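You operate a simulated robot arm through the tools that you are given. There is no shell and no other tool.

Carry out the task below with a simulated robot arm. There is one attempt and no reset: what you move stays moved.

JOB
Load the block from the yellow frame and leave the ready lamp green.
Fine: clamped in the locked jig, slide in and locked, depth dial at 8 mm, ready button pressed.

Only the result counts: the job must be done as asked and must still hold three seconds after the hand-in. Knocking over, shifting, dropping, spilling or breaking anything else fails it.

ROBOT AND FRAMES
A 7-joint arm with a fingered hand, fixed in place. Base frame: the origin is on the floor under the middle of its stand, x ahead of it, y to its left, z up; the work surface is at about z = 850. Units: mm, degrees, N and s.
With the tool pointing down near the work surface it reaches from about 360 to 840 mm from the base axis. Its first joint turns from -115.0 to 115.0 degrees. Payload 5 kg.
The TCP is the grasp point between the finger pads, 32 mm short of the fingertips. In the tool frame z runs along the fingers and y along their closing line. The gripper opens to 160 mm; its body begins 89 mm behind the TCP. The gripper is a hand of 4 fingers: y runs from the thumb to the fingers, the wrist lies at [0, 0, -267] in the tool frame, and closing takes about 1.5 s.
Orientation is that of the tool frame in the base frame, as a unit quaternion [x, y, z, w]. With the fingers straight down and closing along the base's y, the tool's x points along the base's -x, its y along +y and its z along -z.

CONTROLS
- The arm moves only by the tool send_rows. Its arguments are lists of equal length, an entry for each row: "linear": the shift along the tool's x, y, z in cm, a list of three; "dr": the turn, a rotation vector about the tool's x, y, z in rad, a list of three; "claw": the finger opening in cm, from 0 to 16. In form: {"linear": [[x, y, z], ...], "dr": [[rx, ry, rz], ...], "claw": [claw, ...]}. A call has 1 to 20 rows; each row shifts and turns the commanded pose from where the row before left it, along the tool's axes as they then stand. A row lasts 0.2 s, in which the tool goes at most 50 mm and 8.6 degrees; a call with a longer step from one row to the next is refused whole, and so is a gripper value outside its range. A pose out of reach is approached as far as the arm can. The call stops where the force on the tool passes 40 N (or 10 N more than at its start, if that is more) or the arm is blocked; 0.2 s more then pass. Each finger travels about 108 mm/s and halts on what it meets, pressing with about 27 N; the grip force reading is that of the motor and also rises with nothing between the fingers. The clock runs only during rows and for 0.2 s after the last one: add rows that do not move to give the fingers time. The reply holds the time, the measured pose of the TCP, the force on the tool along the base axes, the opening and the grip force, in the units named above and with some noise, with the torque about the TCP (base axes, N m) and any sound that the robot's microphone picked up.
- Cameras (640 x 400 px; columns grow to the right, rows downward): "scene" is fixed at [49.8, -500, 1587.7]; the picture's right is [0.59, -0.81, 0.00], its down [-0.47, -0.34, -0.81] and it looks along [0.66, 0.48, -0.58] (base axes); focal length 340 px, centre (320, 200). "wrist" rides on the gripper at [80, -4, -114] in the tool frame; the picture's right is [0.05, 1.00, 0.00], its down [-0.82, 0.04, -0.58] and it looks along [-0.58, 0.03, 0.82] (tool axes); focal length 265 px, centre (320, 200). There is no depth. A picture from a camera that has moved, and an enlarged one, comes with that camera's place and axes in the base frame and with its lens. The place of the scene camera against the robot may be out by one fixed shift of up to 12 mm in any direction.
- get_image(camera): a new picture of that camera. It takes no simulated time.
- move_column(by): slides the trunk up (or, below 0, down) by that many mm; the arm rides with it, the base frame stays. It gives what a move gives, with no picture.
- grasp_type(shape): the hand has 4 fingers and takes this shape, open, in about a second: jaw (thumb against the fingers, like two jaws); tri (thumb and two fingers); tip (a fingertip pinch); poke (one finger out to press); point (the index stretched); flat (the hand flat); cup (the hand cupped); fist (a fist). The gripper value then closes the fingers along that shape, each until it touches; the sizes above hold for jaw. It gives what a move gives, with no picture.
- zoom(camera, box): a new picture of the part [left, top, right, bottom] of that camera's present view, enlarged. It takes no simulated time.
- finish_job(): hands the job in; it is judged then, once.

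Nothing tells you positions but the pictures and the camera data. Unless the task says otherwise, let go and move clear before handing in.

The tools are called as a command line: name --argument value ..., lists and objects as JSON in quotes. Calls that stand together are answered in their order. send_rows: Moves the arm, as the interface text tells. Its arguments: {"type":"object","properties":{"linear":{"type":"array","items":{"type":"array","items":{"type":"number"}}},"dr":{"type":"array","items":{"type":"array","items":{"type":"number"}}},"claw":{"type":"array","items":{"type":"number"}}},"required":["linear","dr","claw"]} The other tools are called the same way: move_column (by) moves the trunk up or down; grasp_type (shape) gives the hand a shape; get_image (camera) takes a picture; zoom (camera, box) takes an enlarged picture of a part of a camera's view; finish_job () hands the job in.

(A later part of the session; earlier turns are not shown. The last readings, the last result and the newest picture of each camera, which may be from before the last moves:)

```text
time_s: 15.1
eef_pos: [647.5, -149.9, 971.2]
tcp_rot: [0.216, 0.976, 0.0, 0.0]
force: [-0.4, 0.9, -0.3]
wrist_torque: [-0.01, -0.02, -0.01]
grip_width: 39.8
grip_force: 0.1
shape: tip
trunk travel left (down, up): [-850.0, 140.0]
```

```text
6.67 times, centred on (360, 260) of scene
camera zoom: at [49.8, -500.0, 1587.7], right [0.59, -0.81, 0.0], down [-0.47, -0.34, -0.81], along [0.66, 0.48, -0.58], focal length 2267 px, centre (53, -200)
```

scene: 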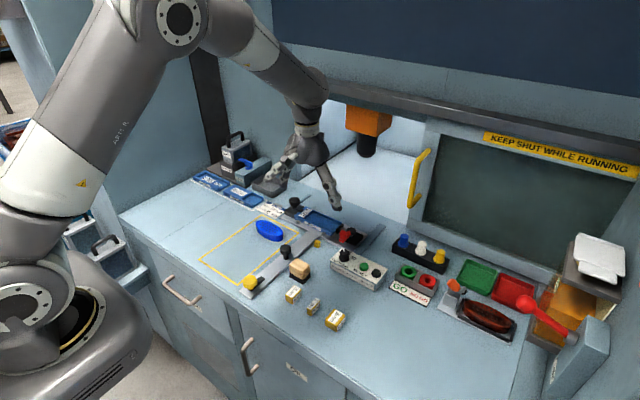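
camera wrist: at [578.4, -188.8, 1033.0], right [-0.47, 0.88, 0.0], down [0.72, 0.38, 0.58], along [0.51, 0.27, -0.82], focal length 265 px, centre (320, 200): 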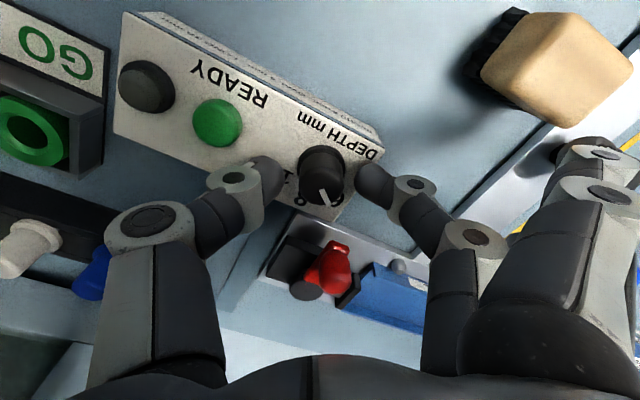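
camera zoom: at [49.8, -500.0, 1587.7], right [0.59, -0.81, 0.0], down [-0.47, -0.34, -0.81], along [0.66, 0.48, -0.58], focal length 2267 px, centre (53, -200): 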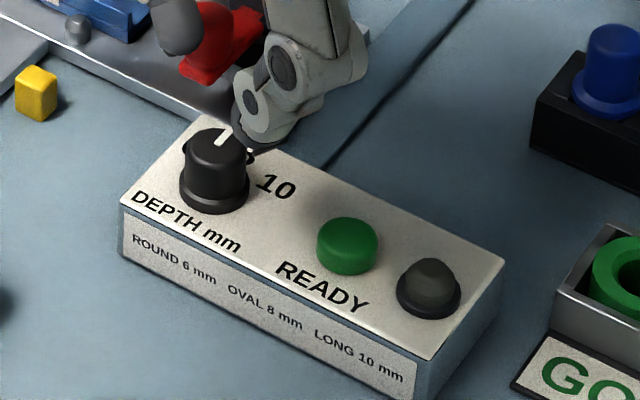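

The pointer now aligns with 8 within a few degrees. Next I'll go over the red clamp lever knob at about (708, -108), straddle it, and test which way it moves.

send_rows --linear '[[0, 0, 0], [0, 0, 0], [0, 0, 0], [-2.0, 1.4, -0.2], [-2.0, 1.4, 0], [-2.1, 1.36, 0]]' --dr '[[0, 0, -0.1455], [0, 0, -0.1455], [0, 0, -0.1455], [0, 0, 0], [0, 0, 0], [0, 0, 0]]' --claw '[4.6, 4.6, 4.6, 4.6, 4.6, 4.6]'

get_image --camera "wrist"

zoom --camera "wrist" --box '[220, 80, 420, 220]'

zoom --camera "scene" --box '[280, 160, 420, 280]'

```text
time_s: 16.5
eef_pos: [713.0, -111.1, 972.2]
tcp_rot: [0.0, 1.0, 0.0, 0.0]
force: [-0.4, 0.2, -0.9]
wrist_torque: [-0.01, -0.01, 0.03]
grip_width: 45.3
grip_force: 0.1
shape: tip
trunk travel left (down, up): [-850.0, 140.0]
```

```text
taken
camera wrist: at [632.5, -115.4, 1085.6], right [-0.05, 1.0, 0.0], down [0.82, 0.04, 0.58], along [0.58, 0.03, -0.82], focal length 265 px, centre (320, 200)
```

wrist: 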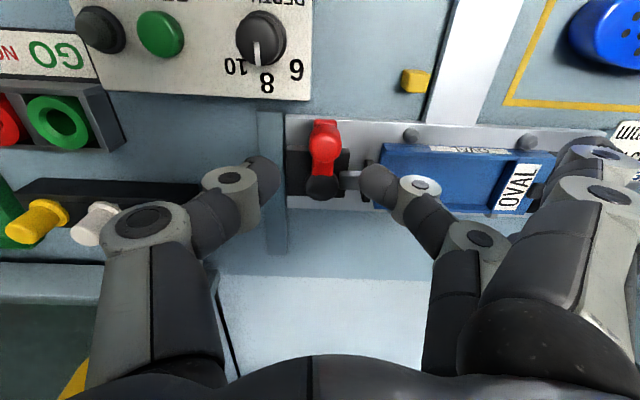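

```text
2.86 times, centred on (320, 150) of wrist
camera zoom: at [632.5, -115.4, 1085.6], right [-0.05, 1.0, 0.0], down [0.82, 0.04, 0.58], along [0.58, 0.03, -0.82], focal length 758 px, centre (320, 343)
```

zoom: 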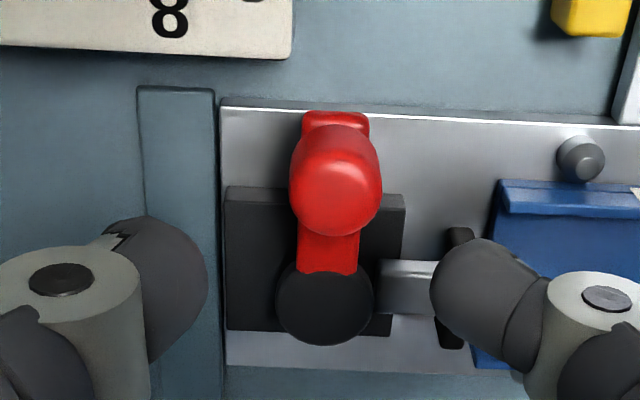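

```text
3.33 times, centred on (350, 220) of scene
camera zoom: at [49.8, -500.0, 1587.7], right [0.59, -0.81, 0.0], down [-0.47, -0.34, -0.81], along [0.66, 0.48, -0.58], focal length 1134 px, centre (220, 133)
```

zoom: 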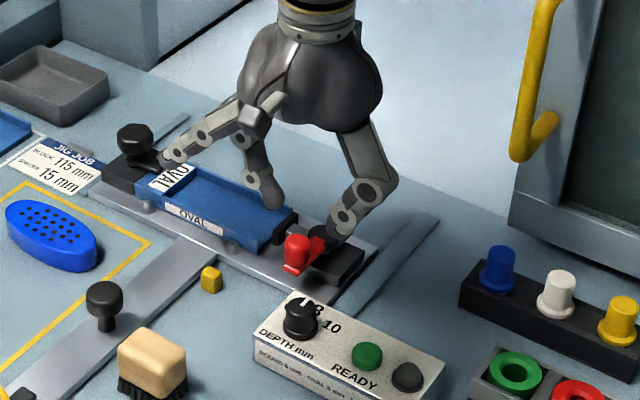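

I'll lower the pinch around the red knob.

send_rows --linear '[[0.2, 0.35, 1.8], [0, 0, 1.8], [0, 0, 1.5]]' --dr '[[0, 0, 0], [0, 0, 0], [0, 0, 0]]' --claw '[4.6, 4.6, 4.6]'

get_image --camera "wrist"

zoom --camera "scene" --box '[280, 180, 400, 270]'

```text
time_s: 17.3
eef_pos: [710.6, -107.0, 919.6]
tcp_rot: [0.0, 1.0, 0.001, 0.0]
force: [0.5, -0.6, -0.3]
wrist_torque: [0.02, 0.04, -0.01]
grip_width: 45.5
grip_force: 0.0
shape: tip
trunk travel left (down, up): [-850.0, 140.0]
```

```text
taken
camera wrist: at [630.3, -111.8, 1034.6], right [-0.05, 1.0, 0.0], down [0.82, 0.04, 0.58], along [0.58, 0.03, -0.82], focal length 265 px, centre (320, 200)
```

wrist: 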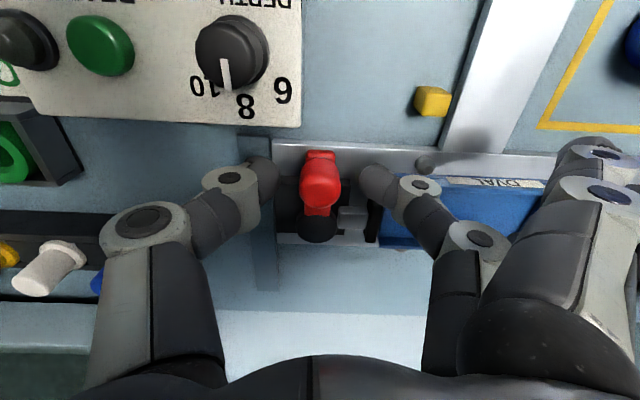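

```text
4.44 times, centred on (340, 225) of scene
camera zoom: at [49.8, -500.0, 1587.7], right [0.59, -0.81, 0.0], down [-0.47, -0.34, -0.81], along [0.66, 0.48, -0.58], focal length 1511 px, centre (231, 89)
```

zoom: 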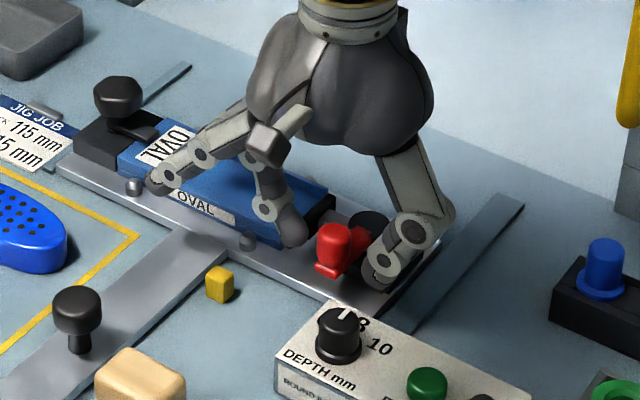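

The red knob is between the fingertips. I'll narrow the cage and push gently toward -y first, watching force.

send_rows --linear '[[0, 0, 0], [0, 0, 0], [0, -0.4, 0], [0, -0.4, 0], [0, -0.4, 0]]' --dr '[[0, 0, 0], [0, 0, 0], [0, 0, 0], [0, 0, 0], [0, 0, 0]]' --claw '[3.0, 3.0, 3.0, 3.0, 3.0]'

zoom --camera "wrist" --box '[220, 120, 420, 260]'

```text
time_s: 18.5
eef_pos: [708.5, -118.7, 922.6]
tcp_rot: [0.0, 1.0, 0.001, 0.0]
force: [-0.2, 0.4, -0.3]
wrist_torque: [0.02, 0.02, 0.04]
grip_width: 31.2
grip_force: 0.1
shape: tip
trunk travel left (down, up): [-850.0, 140.0]
```

```text
2.86 times, centred on (320, 190) of wrist
camera zoom: at [628.8, -123.1, 1035.6], right [-0.05, 1.0, 0.0], down [0.82, 0.04, 0.58], along [0.58, 0.03, -0.82], focal length 758 px, centre (320, 229)
```

zoom: 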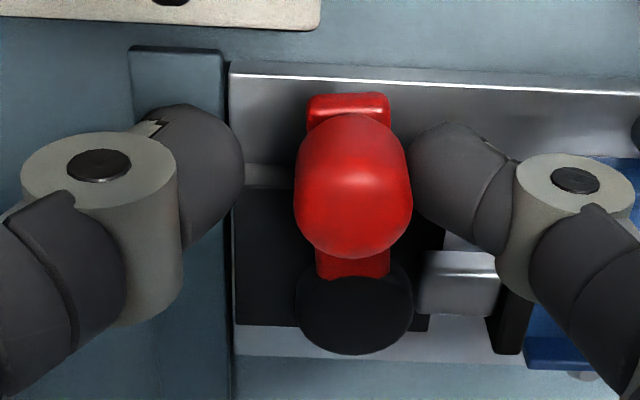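

send_rows --linear '[[0, -0.3, 0], [0, -0.3, 0], [0, -0.3, 0], [0, -0.3, 0]]' --dr '[[0, 0, 0], [0, 0, 0], [0, 0, 0], [0, 0, 0]]' --claw '[3.0, 3.0, 3.0, 3.0]'

zoom --camera "wrist" --box '[220, 120, 420, 260]'

```text
time_s: 19.5
eef_pos: [709.3, -129.9, 921.6]
tcp_rot: [-0.001, 1.0, 0.0, 0.0]
force: [0.1, -0.1, 0.4]
wrist_torque: [0.0, 0.01, 0.0]
grip_width: 31.1
grip_force: 0.1
shape: tip
trunk travel left (down, up): [-850.0, 140.0]
```

```text
2.86 times, centred on (320, 190) of wrist
camera zoom: at [629.0, -134.4, 1035.1], right [-0.05, 1.0, 0.0], down [0.82, 0.04, 0.58], along [0.58, 0.03, -0.82], focal length 758 px, centre (320, 229)
```

zoom: 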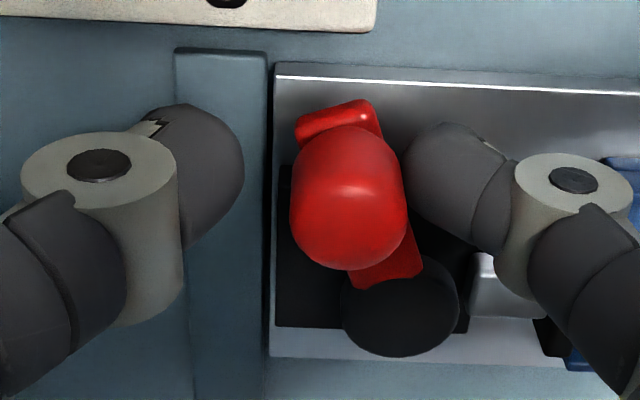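

The lever swings freely toward -y. I'll follow its arc further, turning the hand with it.

send_rows --linear '[[-0.38, -0.4, 0], [-0.32, -0.45, 0], [-0.255, -0.49, 0]]' --dr '[[0, 0, -0.14], [0, 0, -0.14], [0, 0, -0.14]]' --claw '[3.0, 3.0, 3.0]'

get_image --camera "wrist"

zoom --camera "scene" --box '[280, 180, 400, 270]'

```text
time_s: 20.3
eef_pos: [721.3, -144.5, 920.7]
tcp_rot: [-0.21, 0.978, 0.0, 0.0]
force: [-0.3, 0.7, -0.4]
wrist_torque: [0.01, -0.02, -0.03]
grip_width: 30.8
grip_force: 0.1
shape: tip
trunk travel left (down, up): [-850.0, 140.0]
```

```text
taken
camera wrist: at [649.6, -180.1, 1035.2], right [-0.46, 0.89, 0.0], down [0.73, 0.37, 0.58], along [0.51, 0.26, -0.82], focal length 265 px, centre (320, 200)
```

wrist: 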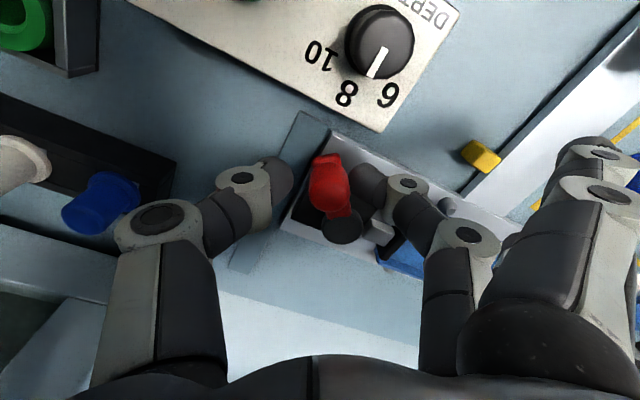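

```text
4.44 times, centred on (340, 225) of scene
camera zoom: at [49.8, -500.0, 1587.7], right [0.59, -0.81, 0.0], down [-0.47, -0.34, -0.81], along [0.66, 0.48, -0.58], focal length 1511 px, centre (231, 89)
```

zoom: 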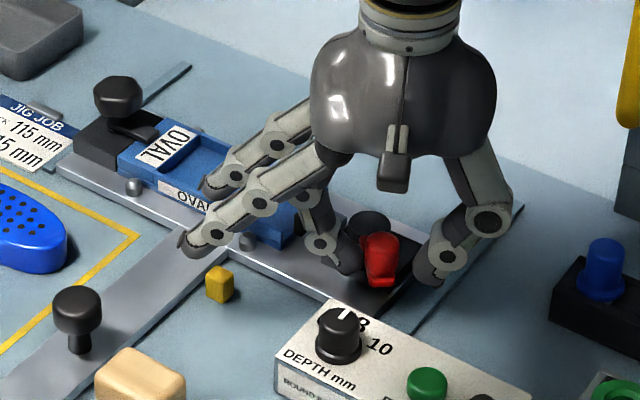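

send_rows --linear '[[-0.43, -0.56, 0], [-0.315, -0.61, 0], [-0.31, -0.6, 0], [-0.315, -0.59, 0], [-0.314, -0.61, 0]]' --dr '[[0, 0, -0.14], [0, 0, -0.14], [0, 0, -0.14], [0, 0, -0.14], [0, 0, -0.14]]' --claw '[3.0, 3.0, 3.0, 3.0, 3.0]'

get_image --camera "wrist"

zoom --camera "scene" --box '[280, 180, 400, 270]'

```text
time_s: 21.5
eef_pos: [752.7, -154.2, 921.1]
tcp_rot: [-0.532, 0.847, 0.0, 0.0]
force: [-0.3, 0.4, 0.3]
wrist_torque: [-0.02, 0.0, 0.02]
grip_width: 30.8
grip_force: 0.0
shape: tip
trunk travel left (down, up): [-850.0, 140.0]
```

```text
taken
camera wrist: at [721.7, -228.3, 1035.5], right [-0.92, 0.39, 0.0], down [0.32, 0.75, 0.58], along [0.22, 0.53, -0.82], focal length 265 px, centre (320, 200)
```

wrist: 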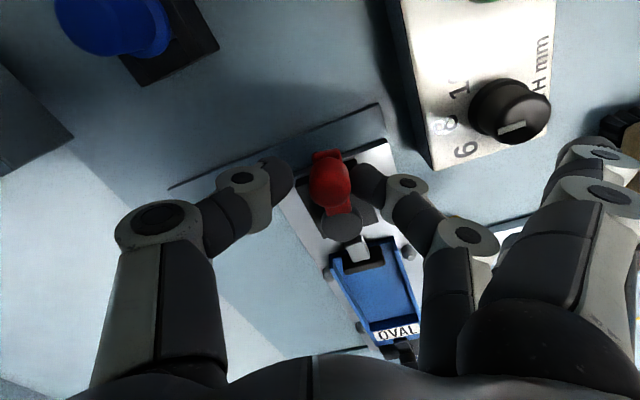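

```text
4.44 times, centred on (340, 225) of scene
camera zoom: at [49.8, -500.0, 1587.7], right [0.59, -0.81, 0.0], down [-0.47, -0.34, -0.81], along [0.66, 0.48, -0.58], focal length 1511 px, centre (231, 89)
```

zoom: 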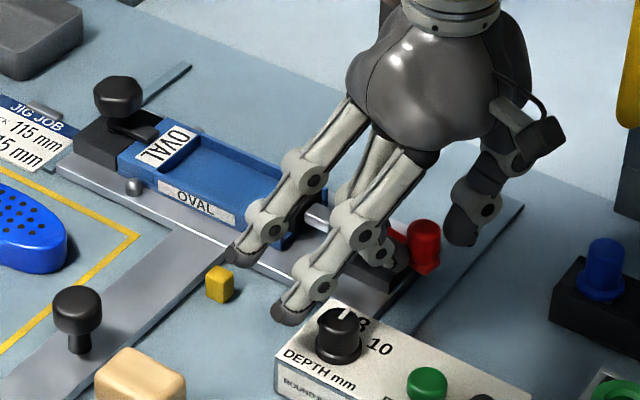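

zoom --camera "wrist" --box '[270, 130, 450, 350]'

zoom --camera "scene" --box '[310, 205, 380, 255]'

```text
1.82 times, centred on (360, 240) of wrist
camera zoom: at [721.7, -228.3, 1035.5], right [-0.92, 0.39, 0.0], down [0.32, 0.75, 0.58], along [0.22, 0.53, -0.82], focal length 483 px, centre (247, 127)
```

zoom: 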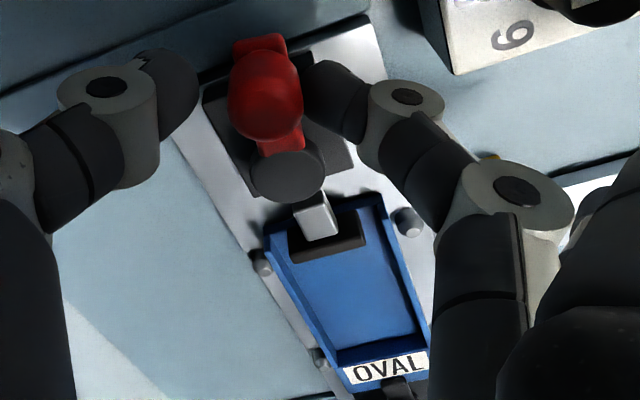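

```text
8.00 times, centred on (345, 230) of scene
camera zoom: at [49.8, -500.0, 1587.7], right [0.59, -0.81, 0.0], down [-0.47, -0.34, -0.81], along [0.66, 0.48, -0.58], focal length 2720 px, centre (120, -40)
```

zoom: 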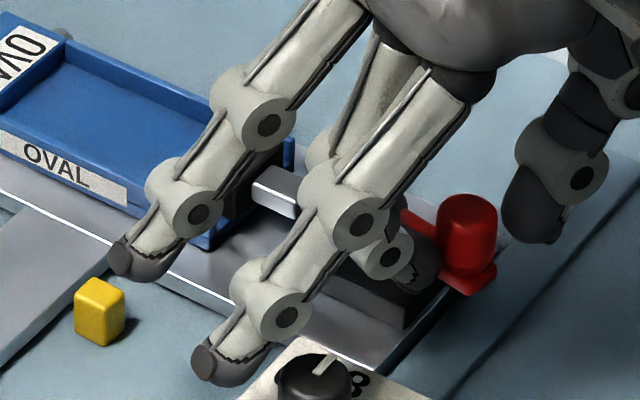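

Swinging the lever to -y drives the pusher forward, so -y is clamp-closed and -x (or beyond) is open. I'll bring it back along the arc and check whether it opens past -x.

send_rows --linear '[[0.24, 1.52, 0], [0.12, 0.8, 0], [0.085, 0.81, 0], [0.06, 0.8, 0], [0.02, 0.815, 0], [0.01, 0.89, 0], [-0.05, 0.9, 0], [-0.095, 0.895, 0]]' --dr '[[0, 0, 0.14], [0, 0, 0.14], [0, 0, 0.14], [0, 0, 0.14], [0, 0, 0.14], [0, 0, 0.14], [0, 0, 0.14], [0, 0, 0.14]]' --claw '[3.0, 3.0, 3.0, 3.0, 3.0, 3.0, 3.0, 3.0]'

get_image --camera "wrist"

zoom --camera "wrist" --box '[220, 120, 420, 260]'

```text
time_s: 23.3
eef_pos: [705.4, -103.2, 920.6]
tcp_rot: [0.001, 1.0, 0.0, 0.0]
force: [0.1, -1.0, 0.6]
wrist_torque: [-0.02, 0.02, 0.01]
grip_width: 30.7
grip_force: 0.1
shape: tip
trunk travel left (down, up): [-850.0, 140.0]
```

```text
taken
camera wrist: at [626.2, -107.0, 1034.6], right [-0.05, 1.0, 0.0], down [0.82, 0.04, 0.58], along [0.58, 0.03, -0.82], focal length 265 px, centre (320, 200)
```

wrist: 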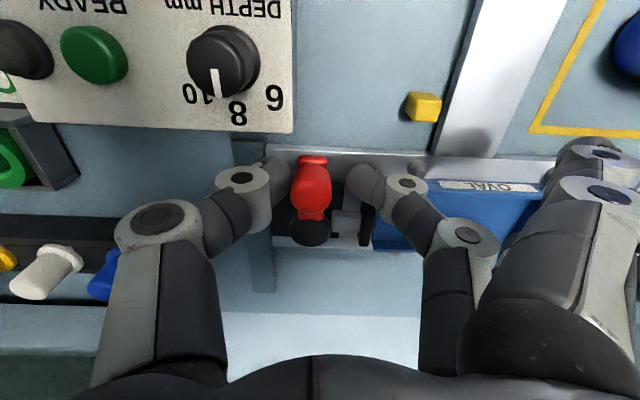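

```text
2.86 times, centred on (320, 190) of wrist
camera zoom: at [626.2, -107.0, 1034.6], right [-0.05, 1.0, 0.0], down [0.82, 0.04, 0.58], along [0.58, 0.03, -0.82], focal length 758 px, centre (320, 229)
```

zoom: 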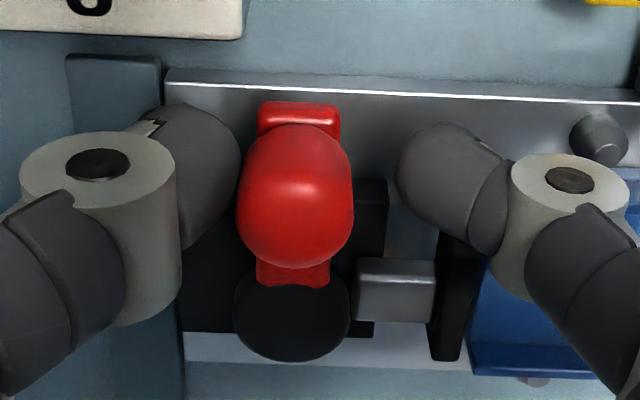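

send_rows --linear '[[0, 0.4, 0], [0, 0.4, 0], [0, 0.4, 0], [0, 0.3, 0]]' --dr '[[0, 0, 0], [0, 0, 0], [0, 0, 0], [0, 0, 0]]' --claw '[3.0, 3.0, 3.0, 3.0]'

zoom --camera "wrist" --box '[220, 120, 420, 260]'

```text
time_s: 24.3
eef_pos: [708.1, -90.2, 921.5]
tcp_rot: [0.001, 1.0, -0.001, 0.001]
force: [-4.2, -12.7, 7.1]
wrist_torque: [-0.49, 0.08, -0.13]
grip_width: 36.9
grip_force: 0.1
shape: tip
trunk travel left (down, up): [-850.0, 140.0]
```

```text
2.86 times, centred on (320, 190) of wrist
camera zoom: at [626.9, -94.4, 1035.7], right [-0.05, 1.0, 0.0], down [0.81, 0.04, 0.58], along [0.58, 0.03, -0.82], focal length 758 px, centre (320, 229)
```

zoom: 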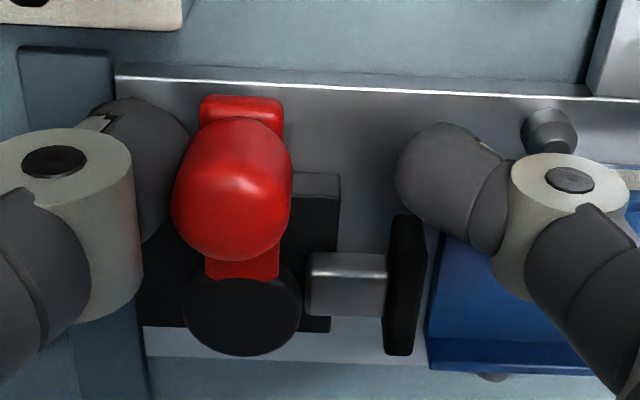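

Pushing toward +y meets a stop, so -x is the fully open position and the lever is there now. I'll back off, rise, return to the jaw shape, and go to the block.

send_rows --linear '[[0, -0.7, 0], [0, 0, -3], [0, 0, -4], [1.5, 3, -3], [2, 4, 0], [2, 4, 0]]' --dr '[[0, 0, 0], [0, 0, 0], [0, 0, 0], [0, 0, 0], [0, 0, 0], [0, 0, 0]]' --claw '[3.4, 4, 4, 4, 4, 4]'

grasp_type --shape "jaw"

get_image --camera "wrist"

zoom --camera "scene" --box '[280, 190, 400, 270]'

```text
time_s: 25.7
eef_pos: [650.6, 16.1, 1018.3]
tcp_rot: [0.001, 1.0, -0.001, 0.001]
force: [1.0, 0.0, -0.3]
wrist_torque: [-0.02, -0.04, 0.03]
grip_width: 39.9
grip_force: 0.1
shape: tip
trunk travel left (down, up): [-850.0, 140.0]
```

```text
time_s: 26.6
eef_pos: [650.6, 15.0, 1016.4]
tcp_rot: [0.0, 1.0, 0.0, 0.0]
force: [0.0, -1.0, -0.5]
wrist_torque: [0.0, 0.01, 0.0]
grip_width: 160.0
grip_force: 0.0
shape: jaw
trunk travel left (down, up): [-850.0, 140.0]
```

```text
taken
camera wrist: at [571.0, 11.2, 1131.1], right [-0.05, 1.0, 0.0], down [0.82, 0.04, 0.58], along [0.58, 0.03, -0.82], focal length 265 px, centre (320, 200)
```

wrist: 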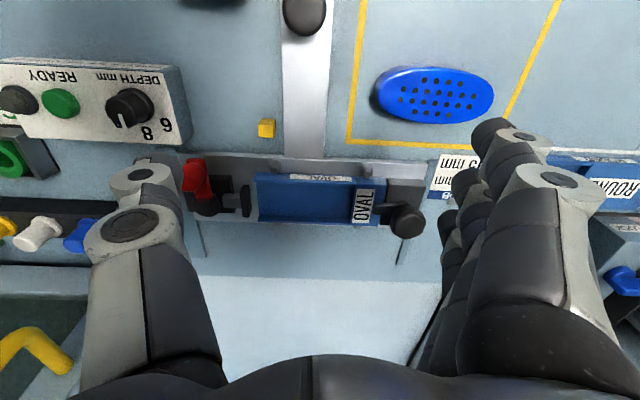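

```text
5.00 times, centred on (340, 230) of scene
camera zoom: at [49.8, -500.0, 1587.7], right [0.59, -0.81, 0.0], down [-0.47, -0.34, -0.81], along [0.66, 0.48, -0.58], focal length 1700 px, centre (220, 50)
```

zoom: 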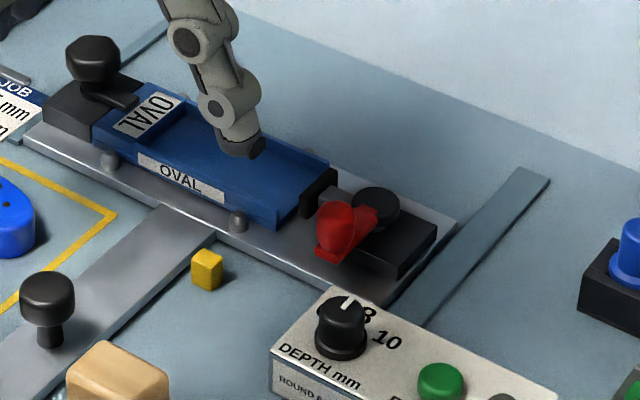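

zoom --camera "wrist" --box '[220, 140, 420, 250]'

zoom --camera "wrist" --box '[350, 50, 510, 150]'

```text
3.20 times, centred on (320, 195) of wrist
camera zoom: at [571.0, 11.2, 1131.1], right [-0.05, 1.0, 0.0], down [0.82, 0.04, 0.58], along [0.58, 0.03, -0.82], focal length 849 px, centre (320, 216)
```

zoom: 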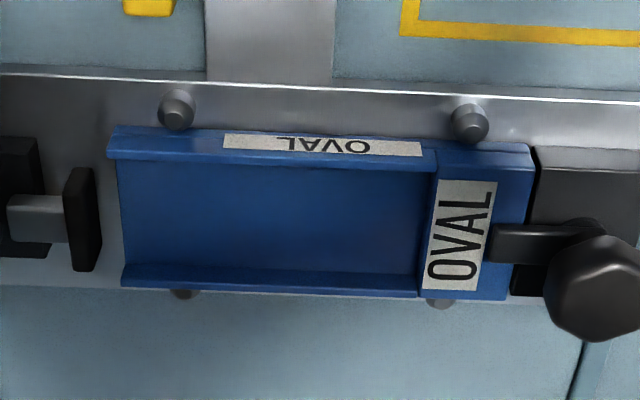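

```text
4.00 times, centred on (430, 100) of wrist
camera zoom: at [571.0, 11.2, 1131.1], right [-0.05, 1.0, 0.0], down [0.82, 0.04, 0.58], along [0.58, 0.03, -0.82], focal length 1062 px, centre (-120, 600)
```

zoom: 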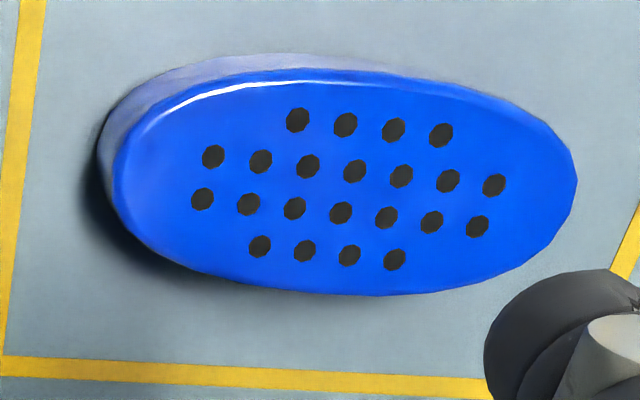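

The dial reads 8 and the lever is open. The block is at about (630.5, 122.6) with 2.4° yaw, and the pocket is centred near x = 753 with its stop at y = 59. I'll go above the block and turn the hand so it closes across the block's width.

send_rows --linear '[[0.67, 3.59, 0.5], [0.67, 3.59, 0.5], [0.67, 3.59, 0.5], [0, 0, 0], [0, 0, 0], [0, 0, 0], [0, 0, 0], [0, 0, 0], [0, 0, 0], [0, 0, 0], [0, 0, 0], [0, 0, 0], [0, 0, 0], [0, 0, 0]]' --dr '[[0, 0, 0], [0, 0, 0], [0, 0, 0], [0, 0, -0.139], [0, 0, -0.139], [0, 0, -0.139], [0, 0, -0.139], [0, 0, -0.139], [0, 0, -0.139], [0, 0, -0.139], [0, 0, -0.139], [0, 0, -0.139], [0, 0, -0.139], [0, 0, -0.139]]' --claw '[9, 9, 9, 8, 8, 8, 8, 8, 8, 8, 8, 8, 8, 8]'

get_image --camera "wrist"

get_image --camera "scene"

```text
time_s: 29.6
eef_pos: [630.4, 121.4, 1005.7]
tcp_rot: [-0.693, 0.721, 0.0, -0.001]
force: [-0.2, 0.7, 0.0]
wrist_torque: [0.01, 0.02, -0.01]
grip_width: 80.5
grip_force: 0.0
shape: jaw
trunk travel left (down, up): [-850.0, 140.0]
```

```text
taken
camera wrist: at [633.5, 41.5, 1120.0], right [-1.0, -0.01, 0.0], down [-0.01, 0.82, 0.58], along [-0.01, 0.58, -0.82], focal length 265 px, centre (320, 200)
```

wrist: 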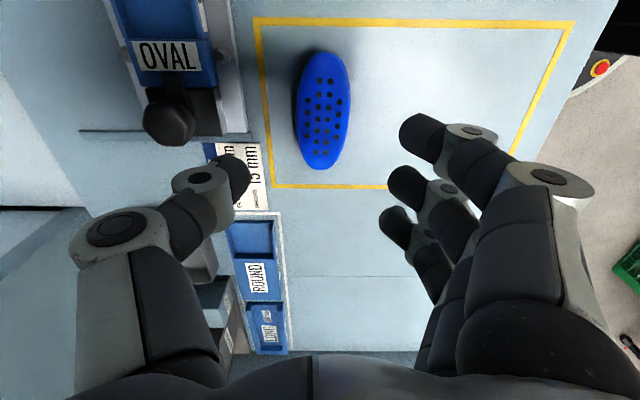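

```text
taken
```

scene: 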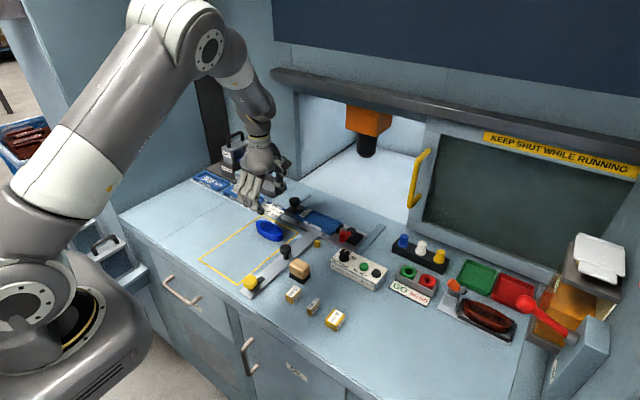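

send_rows --linear '[[0, 0, 2.7], [0, 0, 2.7], [0, 0, 2.7]]' --dr '[[0, 0, 0], [0, 0, 0], [0, 0, 0]]' --claw '[8, 8, 8]'

get_image --camera "wrist"

zoom --camera "scene" --box '[210, 160, 340, 260]'

```text
time_s: 30.4
eef_pos: [632.5, 123.3, 923.1]
tcp_rot: [-0.692, 0.722, 0.0, 0.0]
force: [0.5, -0.2, 0.1]
wrist_torque: [0.02, 0.04, -0.02]
grip_width: 81.0
grip_force: 0.1
shape: jaw
trunk travel left (down, up): [-850.0, 140.0]
```

```text
taken
camera wrist: at [633.4, 43.5, 1038.2], right [-1.0, -0.01, 0.0], down [-0.01, 0.82, 0.58], along [-0.01, 0.58, -0.82], focal length 265 px, centre (320, 200)
```

wrist: 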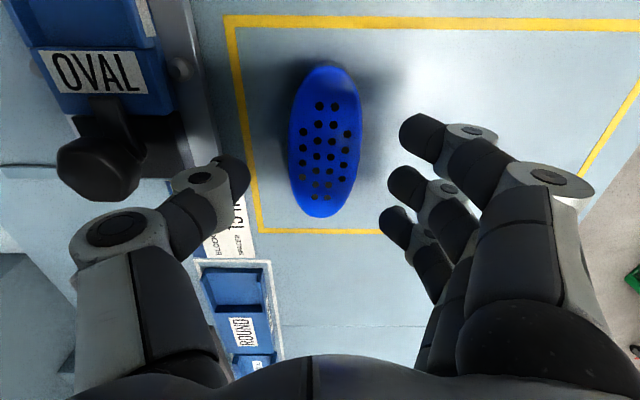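

```text
4.00 times, centred on (275, 210) of scene
camera zoom: at [49.8, -500.0, 1587.7], right [0.59, -0.81, 0.0], down [-0.47, -0.34, -0.81], along [0.66, 0.48, -0.58], focal length 1360 px, centre (500, 160)
```

zoom: 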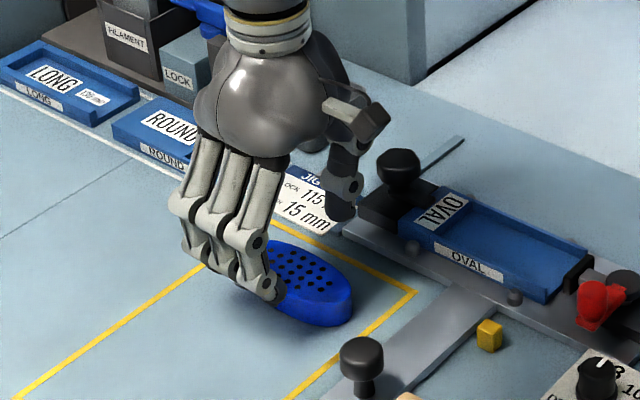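

The block sits centred between thumb and fingers. I'll descend to grip height and close.

send_rows --linear '[[0, 0, 1.6], [0, 0, 1.5], [0, 0, 0], [0, 0, 0], [0, 0, 0], [0, 0, 0], [0, 0, 0]]' --dr '[[0, 0, 0], [0, 0, 0], [0, 0, 0], [0, 0, 0], [0, 0, 0], [0, 0, 0], [0, 0, 0]]' --claw '[8, 7, 6, 5, 4, 4, 4]'

get_image --camera "wrist"

zoom --camera "scene" --box '[210, 160, 340, 260]'

```text
time_s: 32.0
eef_pos: [634.0, 123.1, 893.7]
tcp_rot: [-0.691, 0.722, 0.0, 0.0]
force: [-0.2, -0.4, -0.8]
wrist_torque: [0.01, 0.0, 0.04]
grip_width: 42.0
grip_force: 27.2
shape: jaw
trunk travel left (down, up): [-850.0, 140.0]
```

```text
taken
camera wrist: at [633.8, 43.3, 1007.2], right [-1.0, -0.01, 0.0], down [-0.01, 0.82, 0.58], along [-0.01, 0.58, -0.82], focal length 265 px, centre (320, 200)
```

wrist: 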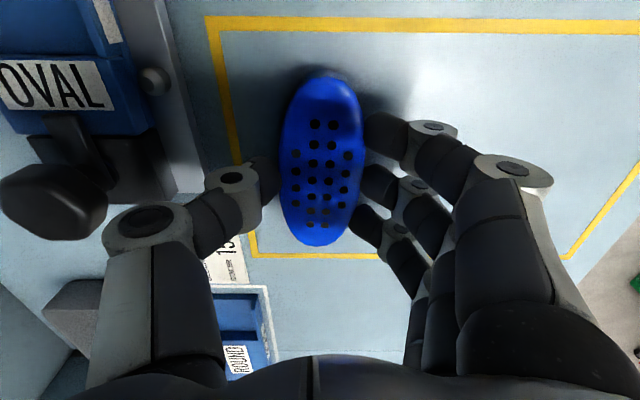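

```text
4.00 times, centred on (275, 210) of scene
camera zoom: at [49.8, -500.0, 1587.7], right [0.59, -0.81, 0.0], down [-0.47, -0.34, -0.81], along [0.66, 0.48, -0.58], focal length 1360 px, centre (500, 160)
```

zoom: 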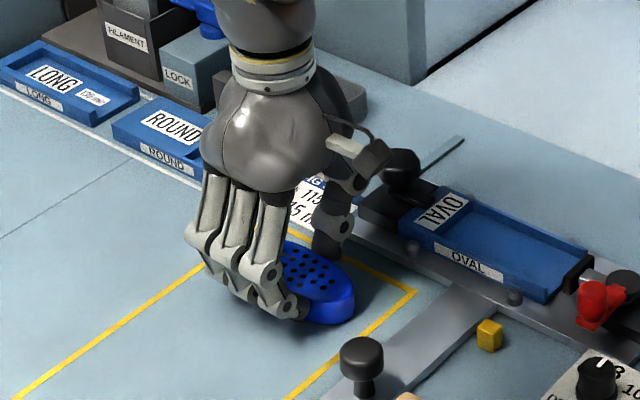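

The grip holds at 27 N. I'll lift and check the block in the hand.

send_rows --linear '[[0, 0, -1.0], [0, 0, -2.0], [0, 0, -2.5], [0, 0, -2.5]]' --dr '[[0, 0, 0], [0, 0, 0], [0, 0, 0], [0, 0, 0]]' --claw '[4, 4, 4, 4]'

get_image --camera "wrist"

zoom --camera "scene" --box '[210, 130, 340, 260]'

```text
time_s: 33.0
eef_pos: [631.6, 122.3, 973.3]
tcp_rot: [-0.692, 0.722, 0.0, 0.0]
force: [0.0, -0.2, -1.0]
wrist_torque: [0.0, -0.01, -0.01]
grip_width: 42.3
grip_force: 26.7
shape: jaw
trunk travel left (down, up): [-850.0, 140.0]
```

```text
taken
camera wrist: at [632.6, 42.0, 1087.9], right [-1.0, -0.01, 0.0], down [-0.01, 0.82, 0.58], along [-0.01, 0.58, -0.82], focal length 265 px, centre (320, 200)
```

wrist: 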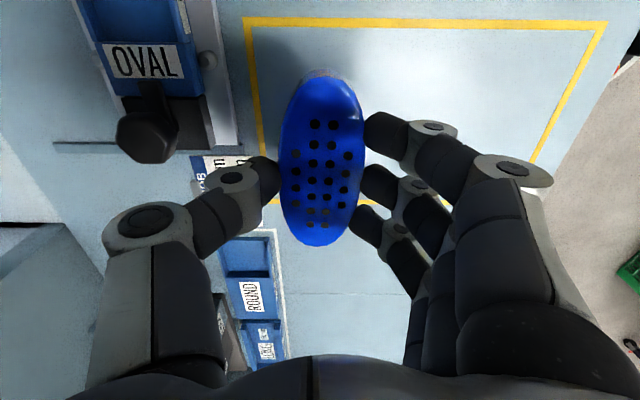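

```text
3.08 times, centred on (275, 195) of scene
camera zoom: at [49.8, -500.0, 1587.7], right [0.59, -0.81, 0.0], down [-0.47, -0.34, -0.81], along [0.66, 0.48, -0.58], focal length 1046 px, centre (458, 215)
```

zoom: 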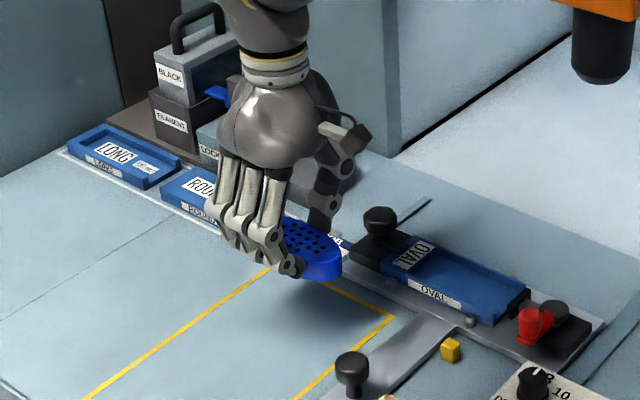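

zoom --camera "wrist" --box '[240, 50, 400, 260]'

```text
1.90 times, centred on (320, 155) of wrist
camera zoom: at [632.6, 42.0, 1087.9], right [-1.0, -0.01, 0.0], down [-0.01, 0.82, 0.58], along [-0.01, 0.58, -0.82], focal length 506 px, centre (320, 286)
```

zoom: 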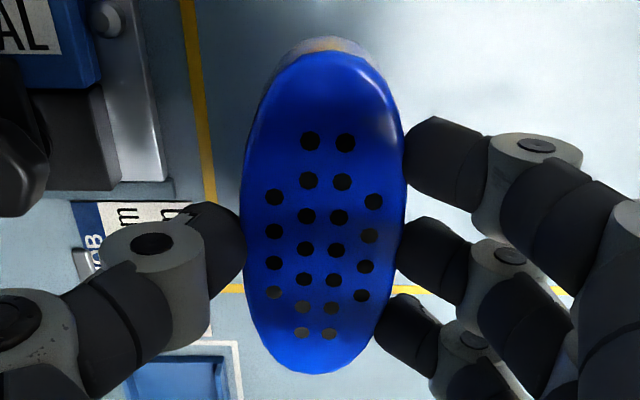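

The block is held square to the hand, 110 mm long and centred on the TCP. I'll carry it over the nest, squared with y.

send_rows --linear '[[0, 0, 0], [2.42, -2.43, 0], [2.42, -2.43, 0], [2.42, -2.43, 0], [2.42, -2.43, 0], [2.42, -2.43, 0], [0, 0, 0]]' --dr '[[0, 0, -0.042], [0, 0, 0], [0, 0, 0], [0, 0, 0], [0, 0, 0], [0, 0, 0], [0, 0, 0]]' --claw '[4, 4, 4, 4, 4, 4, 4]'

get_image --camera "wrist"

zoom --camera "scene" --box '[270, 140, 400, 260]'

```text
time_s: 34.6
eef_pos: [737.4, 16.0, 973.5]
tcp_rot: [-0.706, 0.708, 0.0, 0.0]
force: [-0.3, -0.8, -1.3]
wrist_torque: [0.05, 0.0, -0.01]
grip_width: 42.0
grip_force: 27.3
shape: jaw
out of reach, approached as far as the arm can: row 6
trunk travel left (down, up): [-850.0, 140.0]
```

```text
taken
camera wrist: at [741.6, -64.5, 1087.0], right [-1.0, -0.05, 0.0], down [-0.04, 0.82, 0.58], along [-0.03, 0.58, -0.82], focal length 265 px, centre (320, 200)
```

wrist: 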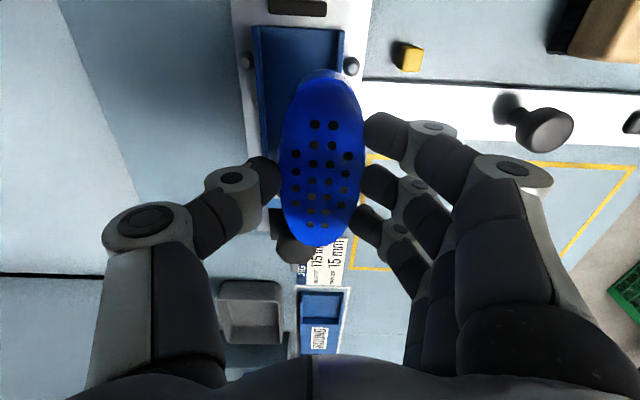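

```text
3.33 times, centred on (335, 200) of scene
camera zoom: at [49.8, -500.0, 1587.7], right [0.59, -0.81, 0.0], down [-0.47, -0.34, -0.81], along [0.66, 0.48, -0.58], focal length 1134 px, centre (270, 200)
```

zoom: 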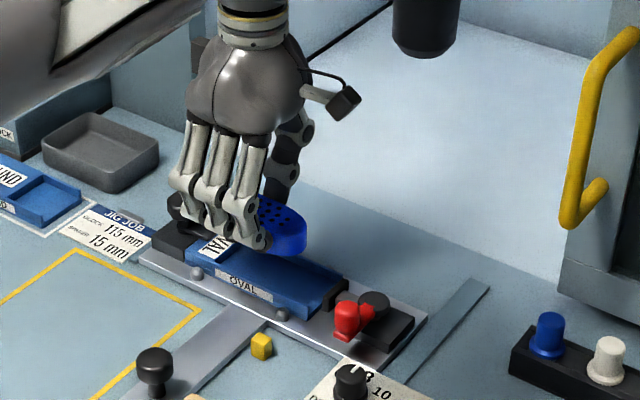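

The arm reported row 6 out of reach and stopped at (737, 16) at this height. I'll lower a little and see whether the reach improves there.

send_rows --linear '[[0, 0, 1.0], [0, 0, 1.0]]' --dr '[[0, 0, 0], [0, 0, 0]]' --claw '[4, 4]'

```text
time_s: 35.2
eef_pos: [738.3, 16.9, 952.7]
tcp_rot: [-0.706, 0.708, 0.0, 0.0]
force: [0.2, 0.1, -0.8]
wrist_torque: [0.0, 0.0, -0.01]
grip_width: 42.1
grip_force: 27.3
shape: jaw
trunk travel left (down, up): [-850.0, 140.0]
```

send_rows --linear '[[0.75, -0.75, 0], [0.75, -0.75, 0]]' --dr '[[0, 0, 0], [0, 0, 0]]' --claw '[4, 4]'

```text
time_s: 35.8
eef_pos: [738.6, 18.0, 953.2]
tcp_rot: [-0.707, 0.707, 0.0, 0.0]
force: [-0.3, -0.4, -1.6]
wrist_torque: [-0.02, 0.02, -0.03]
grip_width: 42.2
grip_force: 27.0
shape: jaw
out of reach, approached as far as the arm can: row 1, 2
trunk travel left (down, up): [-850.0, 140.0]
```

send_rows --linear '[[0, -0.75, 0], [0, -0.75, 0]]' --dr '[[0, 0, 0], [0, 0, 0]]' --claw '[4, 4]'

```text
time_s: 36.4
eef_pos: [746.9, 17.7, 955.2]
tcp_rot: [-0.707, 0.707, -0.001, 0.0]
force: [-0.1, 1.0, -0.6]
wrist_torque: [-0.01, 0.0, 0.0]
grip_width: 42.1
grip_force: 26.8
shape: jaw
out of reach, approached as far as the arm can: row 2
trunk travel left (down, up): [-850.0, 140.0]
```

This looks like a wrist-turn limit near 90° rather than a reach limit. I'll turn back about 8° and test whether it can then move on.

send_rows --linear '[[0, 0, 0], [0.8, -0.3, 0], [0.8, -0.3, 0]]' --dr '[[0, 0, 0.14], [0, 0, 0], [0, 0, 0]]' --claw '[4, 4, 4]'

```text
time_s: 37.2
eef_pos: [750.2, -1.3, 955.2]
tcp_rot: [-0.655, 0.756, 0.0, 0.001]
force: [-1.0, -0.4, -1.8]
wrist_torque: [0.02, 0.01, 0.0]
grip_width: 42.1
grip_force: 26.4
shape: jaw
trunk travel left (down, up): [-850.0, 140.0]
```

Confirmed: it is a yaw limit, and about 88° is available here, which the 2 mm side clearance tolerates. I'll set that yaw, centre over the nest, and look.

send_rows --linear '[[0, 0, 0], [-0.26, -0.27, 0], [0, 0, 0]]' --dr '[[0, 0, -0.112], [0, 0, 0], [0, 0, 0]]' --claw '[4, 4, 4]'

get_image --camera "wrist"

zoom --camera "wrist" --box '[220, 0, 420, 260]'

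zoom --camera "scene" --box '[280, 180, 390, 260]'

```text
time_s: 38.0
eef_pos: [753.2, 1.3, 954.8]
tcp_rot: [-0.676, 0.737, 0.0, 0.001]
force: [0.0, -1.0, -0.8]
wrist_torque: [0.04, -0.02, 0.02]
grip_width: 42.1
grip_force: 27.3
shape: jaw
out of reach, approached as far as the arm can: row 1
trunk travel left (down, up): [-850.0, 140.0]
```

```text
taken
camera wrist: at [750.2, -78.9, 1068.1], right [-1.0, 0.03, 0.0], down [0.03, 0.82, 0.58], along [0.02, 0.58, -0.82], focal length 265 px, centre (320, 200)
```

wrist: 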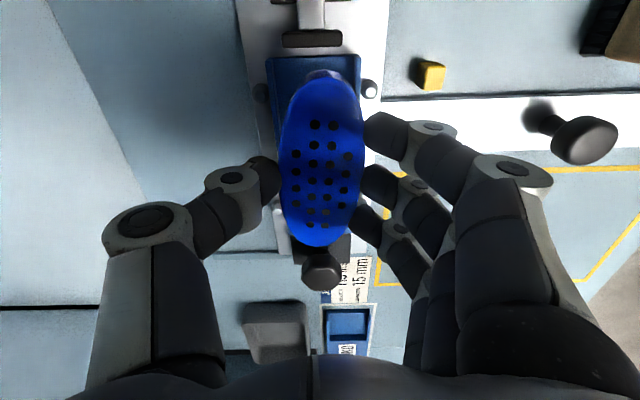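

```text
1.54 times, centred on (320, 130) of wrist
camera zoom: at [750.2, -78.9, 1068.1], right [-1.0, 0.03, 0.0], down [0.03, 0.82, 0.58], along [0.02, 0.58, -0.82], focal length 408 px, centre (320, 308)
```

zoom: 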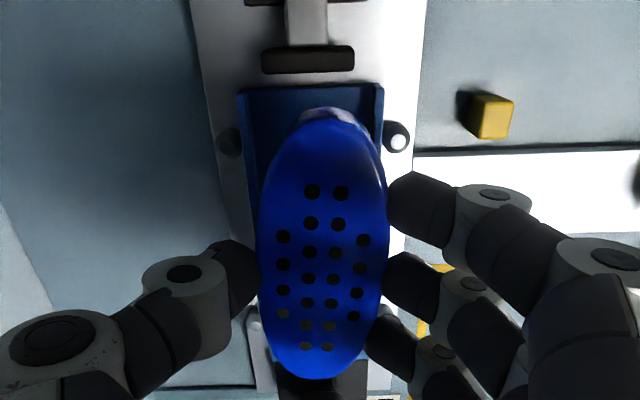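

```text
5.00 times, centred on (335, 220) of scene
camera zoom: at [49.8, -500.0, 1587.7], right [0.59, -0.81, 0.0], down [-0.47, -0.34, -0.81], along [0.66, 0.48, -0.58], focal length 1700 px, centre (245, 100)
```

zoom: 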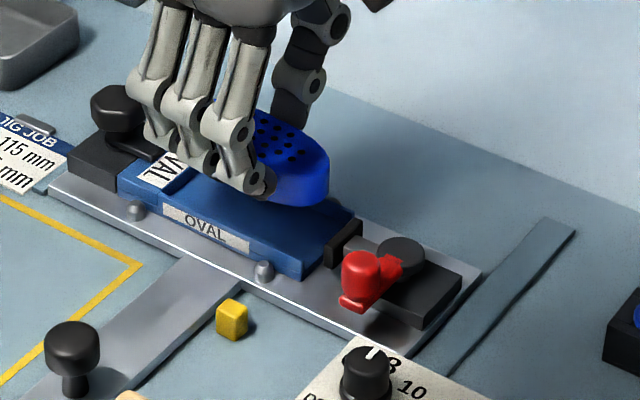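

send_rows --linear '[[0, 0, 0], [0, 0, 0]]' --dr '[[0, 0, -0.03], [0, 0, -0.03]]' --claw '[4, 4]'

```text
time_s: 38.6
eef_pos: [752.8, 0.8, 953.9]
tcp_rot: [-0.688, 0.726, 0.0, -0.001]
force: [-0.5, 0.2, -0.6]
wrist_torque: [-0.04, 0.0, 0.0]
grip_width: 42.2
grip_force: 26.7
shape: jaw
trunk travel left (down, up): [-850.0, 140.0]
```

send_rows --linear '[[0, 0, 0], [0, 0, 0], [0, 0, 0]]' --dr '[[0, 0, 0], [0, 0, -0.02], [0, 0, 0]]' --claw '[4, 4, 4]'

```text
time_s: 39.4
eef_pos: [752.8, 1.4, 954.9]
tcp_rot: [-0.688, 0.726, 0.0, 0.0]
force: [1.1, 0.3, -0.9]
wrist_torque: [0.01, -0.01, 0.01]
grip_width: 42.3
grip_force: 26.5
shape: jaw
out of reach, approached as far as the arm can: row 2
trunk travel left (down, up): [-850.0, 140.0]
```

Yaw is about 87° here, which is fine for the oval. I'll shift 1 mm and descend to just above the walls.

send_rows --linear '[[-0.05, -0.1, 0.8], [0, 0, 0.8], [0, 0, 0.8], [0, 0, 0]]' --dr '[[0, 0, 0], [0, 0, 0], [0, 0, 0], [0, 0, 0]]' --claw '[4, 4, 4, 4]'

zoom --camera "wrist" --box '[220, 0, 420, 260]'

zoom --camera "scene" --box '[290, 190, 370, 250]'

```text
time_s: 40.4
eef_pos: [754.0, 1.4, 930.0]
tcp_rot: [-0.686, 0.727, 0.0, 0.001]
force: [-0.2, -0.5, -0.6]
wrist_torque: [0.03, 0.02, -0.01]
grip_width: 42.1
grip_force: 27.4
shape: jaw
trunk travel left (down, up): [-850.0, 140.0]
```

```text
1.54 times, centred on (320, 130) of wrist
camera zoom: at [754.3, -78.6, 1044.4], right [-1.0, 0.0, 0.0], down [0.0, 0.82, 0.58], along [0.0, 0.58, -0.82], focal length 408 px, centre (320, 308)
```

zoom: 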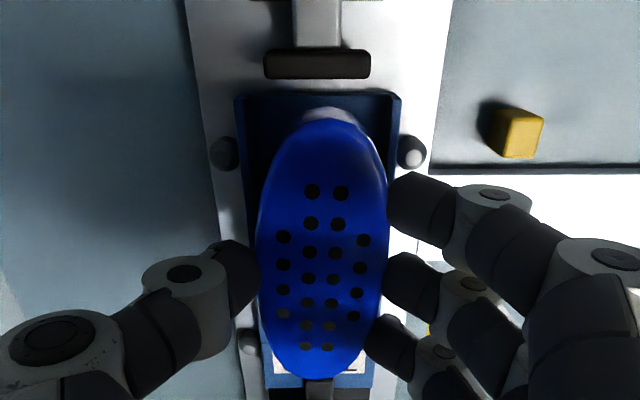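

```text
6.67 times, centred on (330, 220) of scene
camera zoom: at [49.8, -500.0, 1587.7], right [0.59, -0.81, 0.0], down [-0.47, -0.34, -0.81], along [0.66, 0.48, -0.58], focal length 2267 px, centre (253, 67)
```

zoom: 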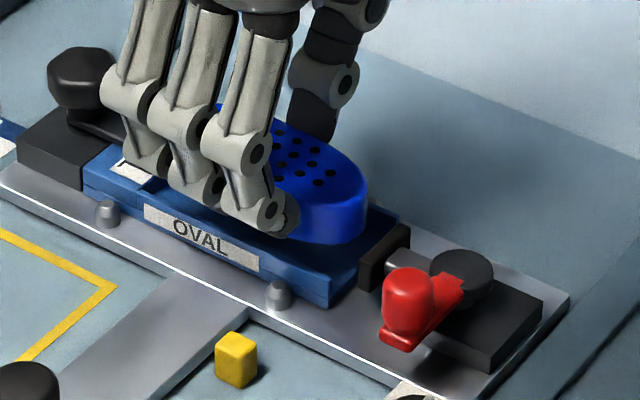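

The block needs about 1.3 mm more in +x and 2 mm in -y. I'll correct that and lower it into the trough.

send_rows --linear '[[0.19, -0.14, 0.0], [0, 0, 0.4], [0, 0, 0.4], [0, 0, 0.3], [0, 0, 0]]' --dr '[[0, 0, 0], [0, 0, 0], [0, 0, 0], [0, 0, 0], [0, 0, 0]]' --claw '[4, 4, 4, 4, 4]'

zoom --camera "wrist" --box '[220, 0, 420, 260]'

zoom --camera "scene" --box '[290, 190, 370, 250]'

```text
time_s: 41.6
eef_pos: [755.1, 1.0, 919.6]
tcp_rot: [-0.687, 0.727, 0.0, 0.0]
force: [-0.2, 0.2, -2.3]
wrist_torque: [-0.02, -0.03, 0.02]
grip_width: 42.0
grip_force: 27.1
shape: jaw
trunk travel left (down, up): [-850.0, 140.0]
```

```text
1.54 times, centred on (320, 130) of wrist
camera zoom: at [755.1, -80.3, 1033.2], right [-1.0, 0.0, 0.0], down [0.0, 0.82, 0.58], along [0.0, 0.58, -0.82], focal length 408 px, centre (320, 308)
```

zoom: 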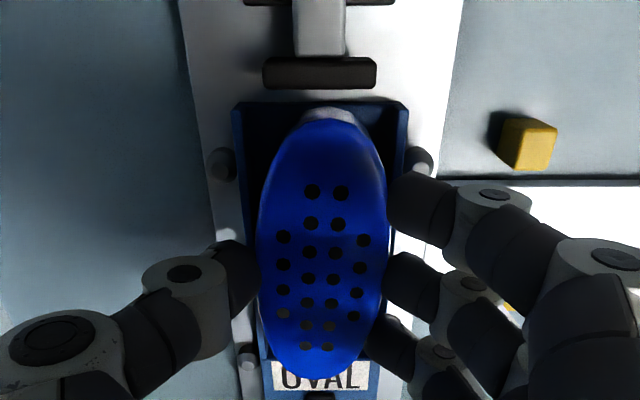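

```text
6.67 times, centred on (330, 220) of scene
camera zoom: at [49.8, -500.0, 1587.7], right [0.59, -0.81, 0.0], down [-0.47, -0.34, -0.81], along [0.66, 0.48, -0.58], focal length 2267 px, centre (253, 67)
```

zoom: 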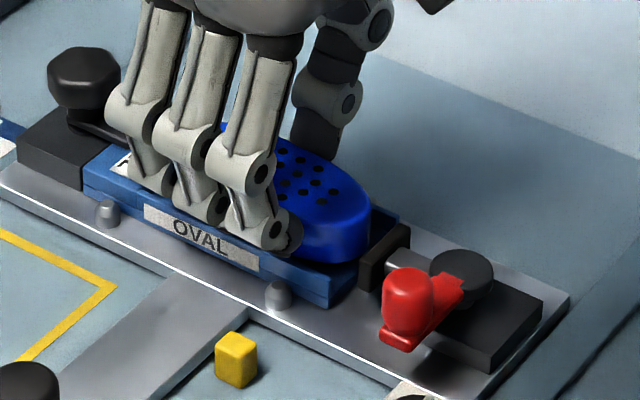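

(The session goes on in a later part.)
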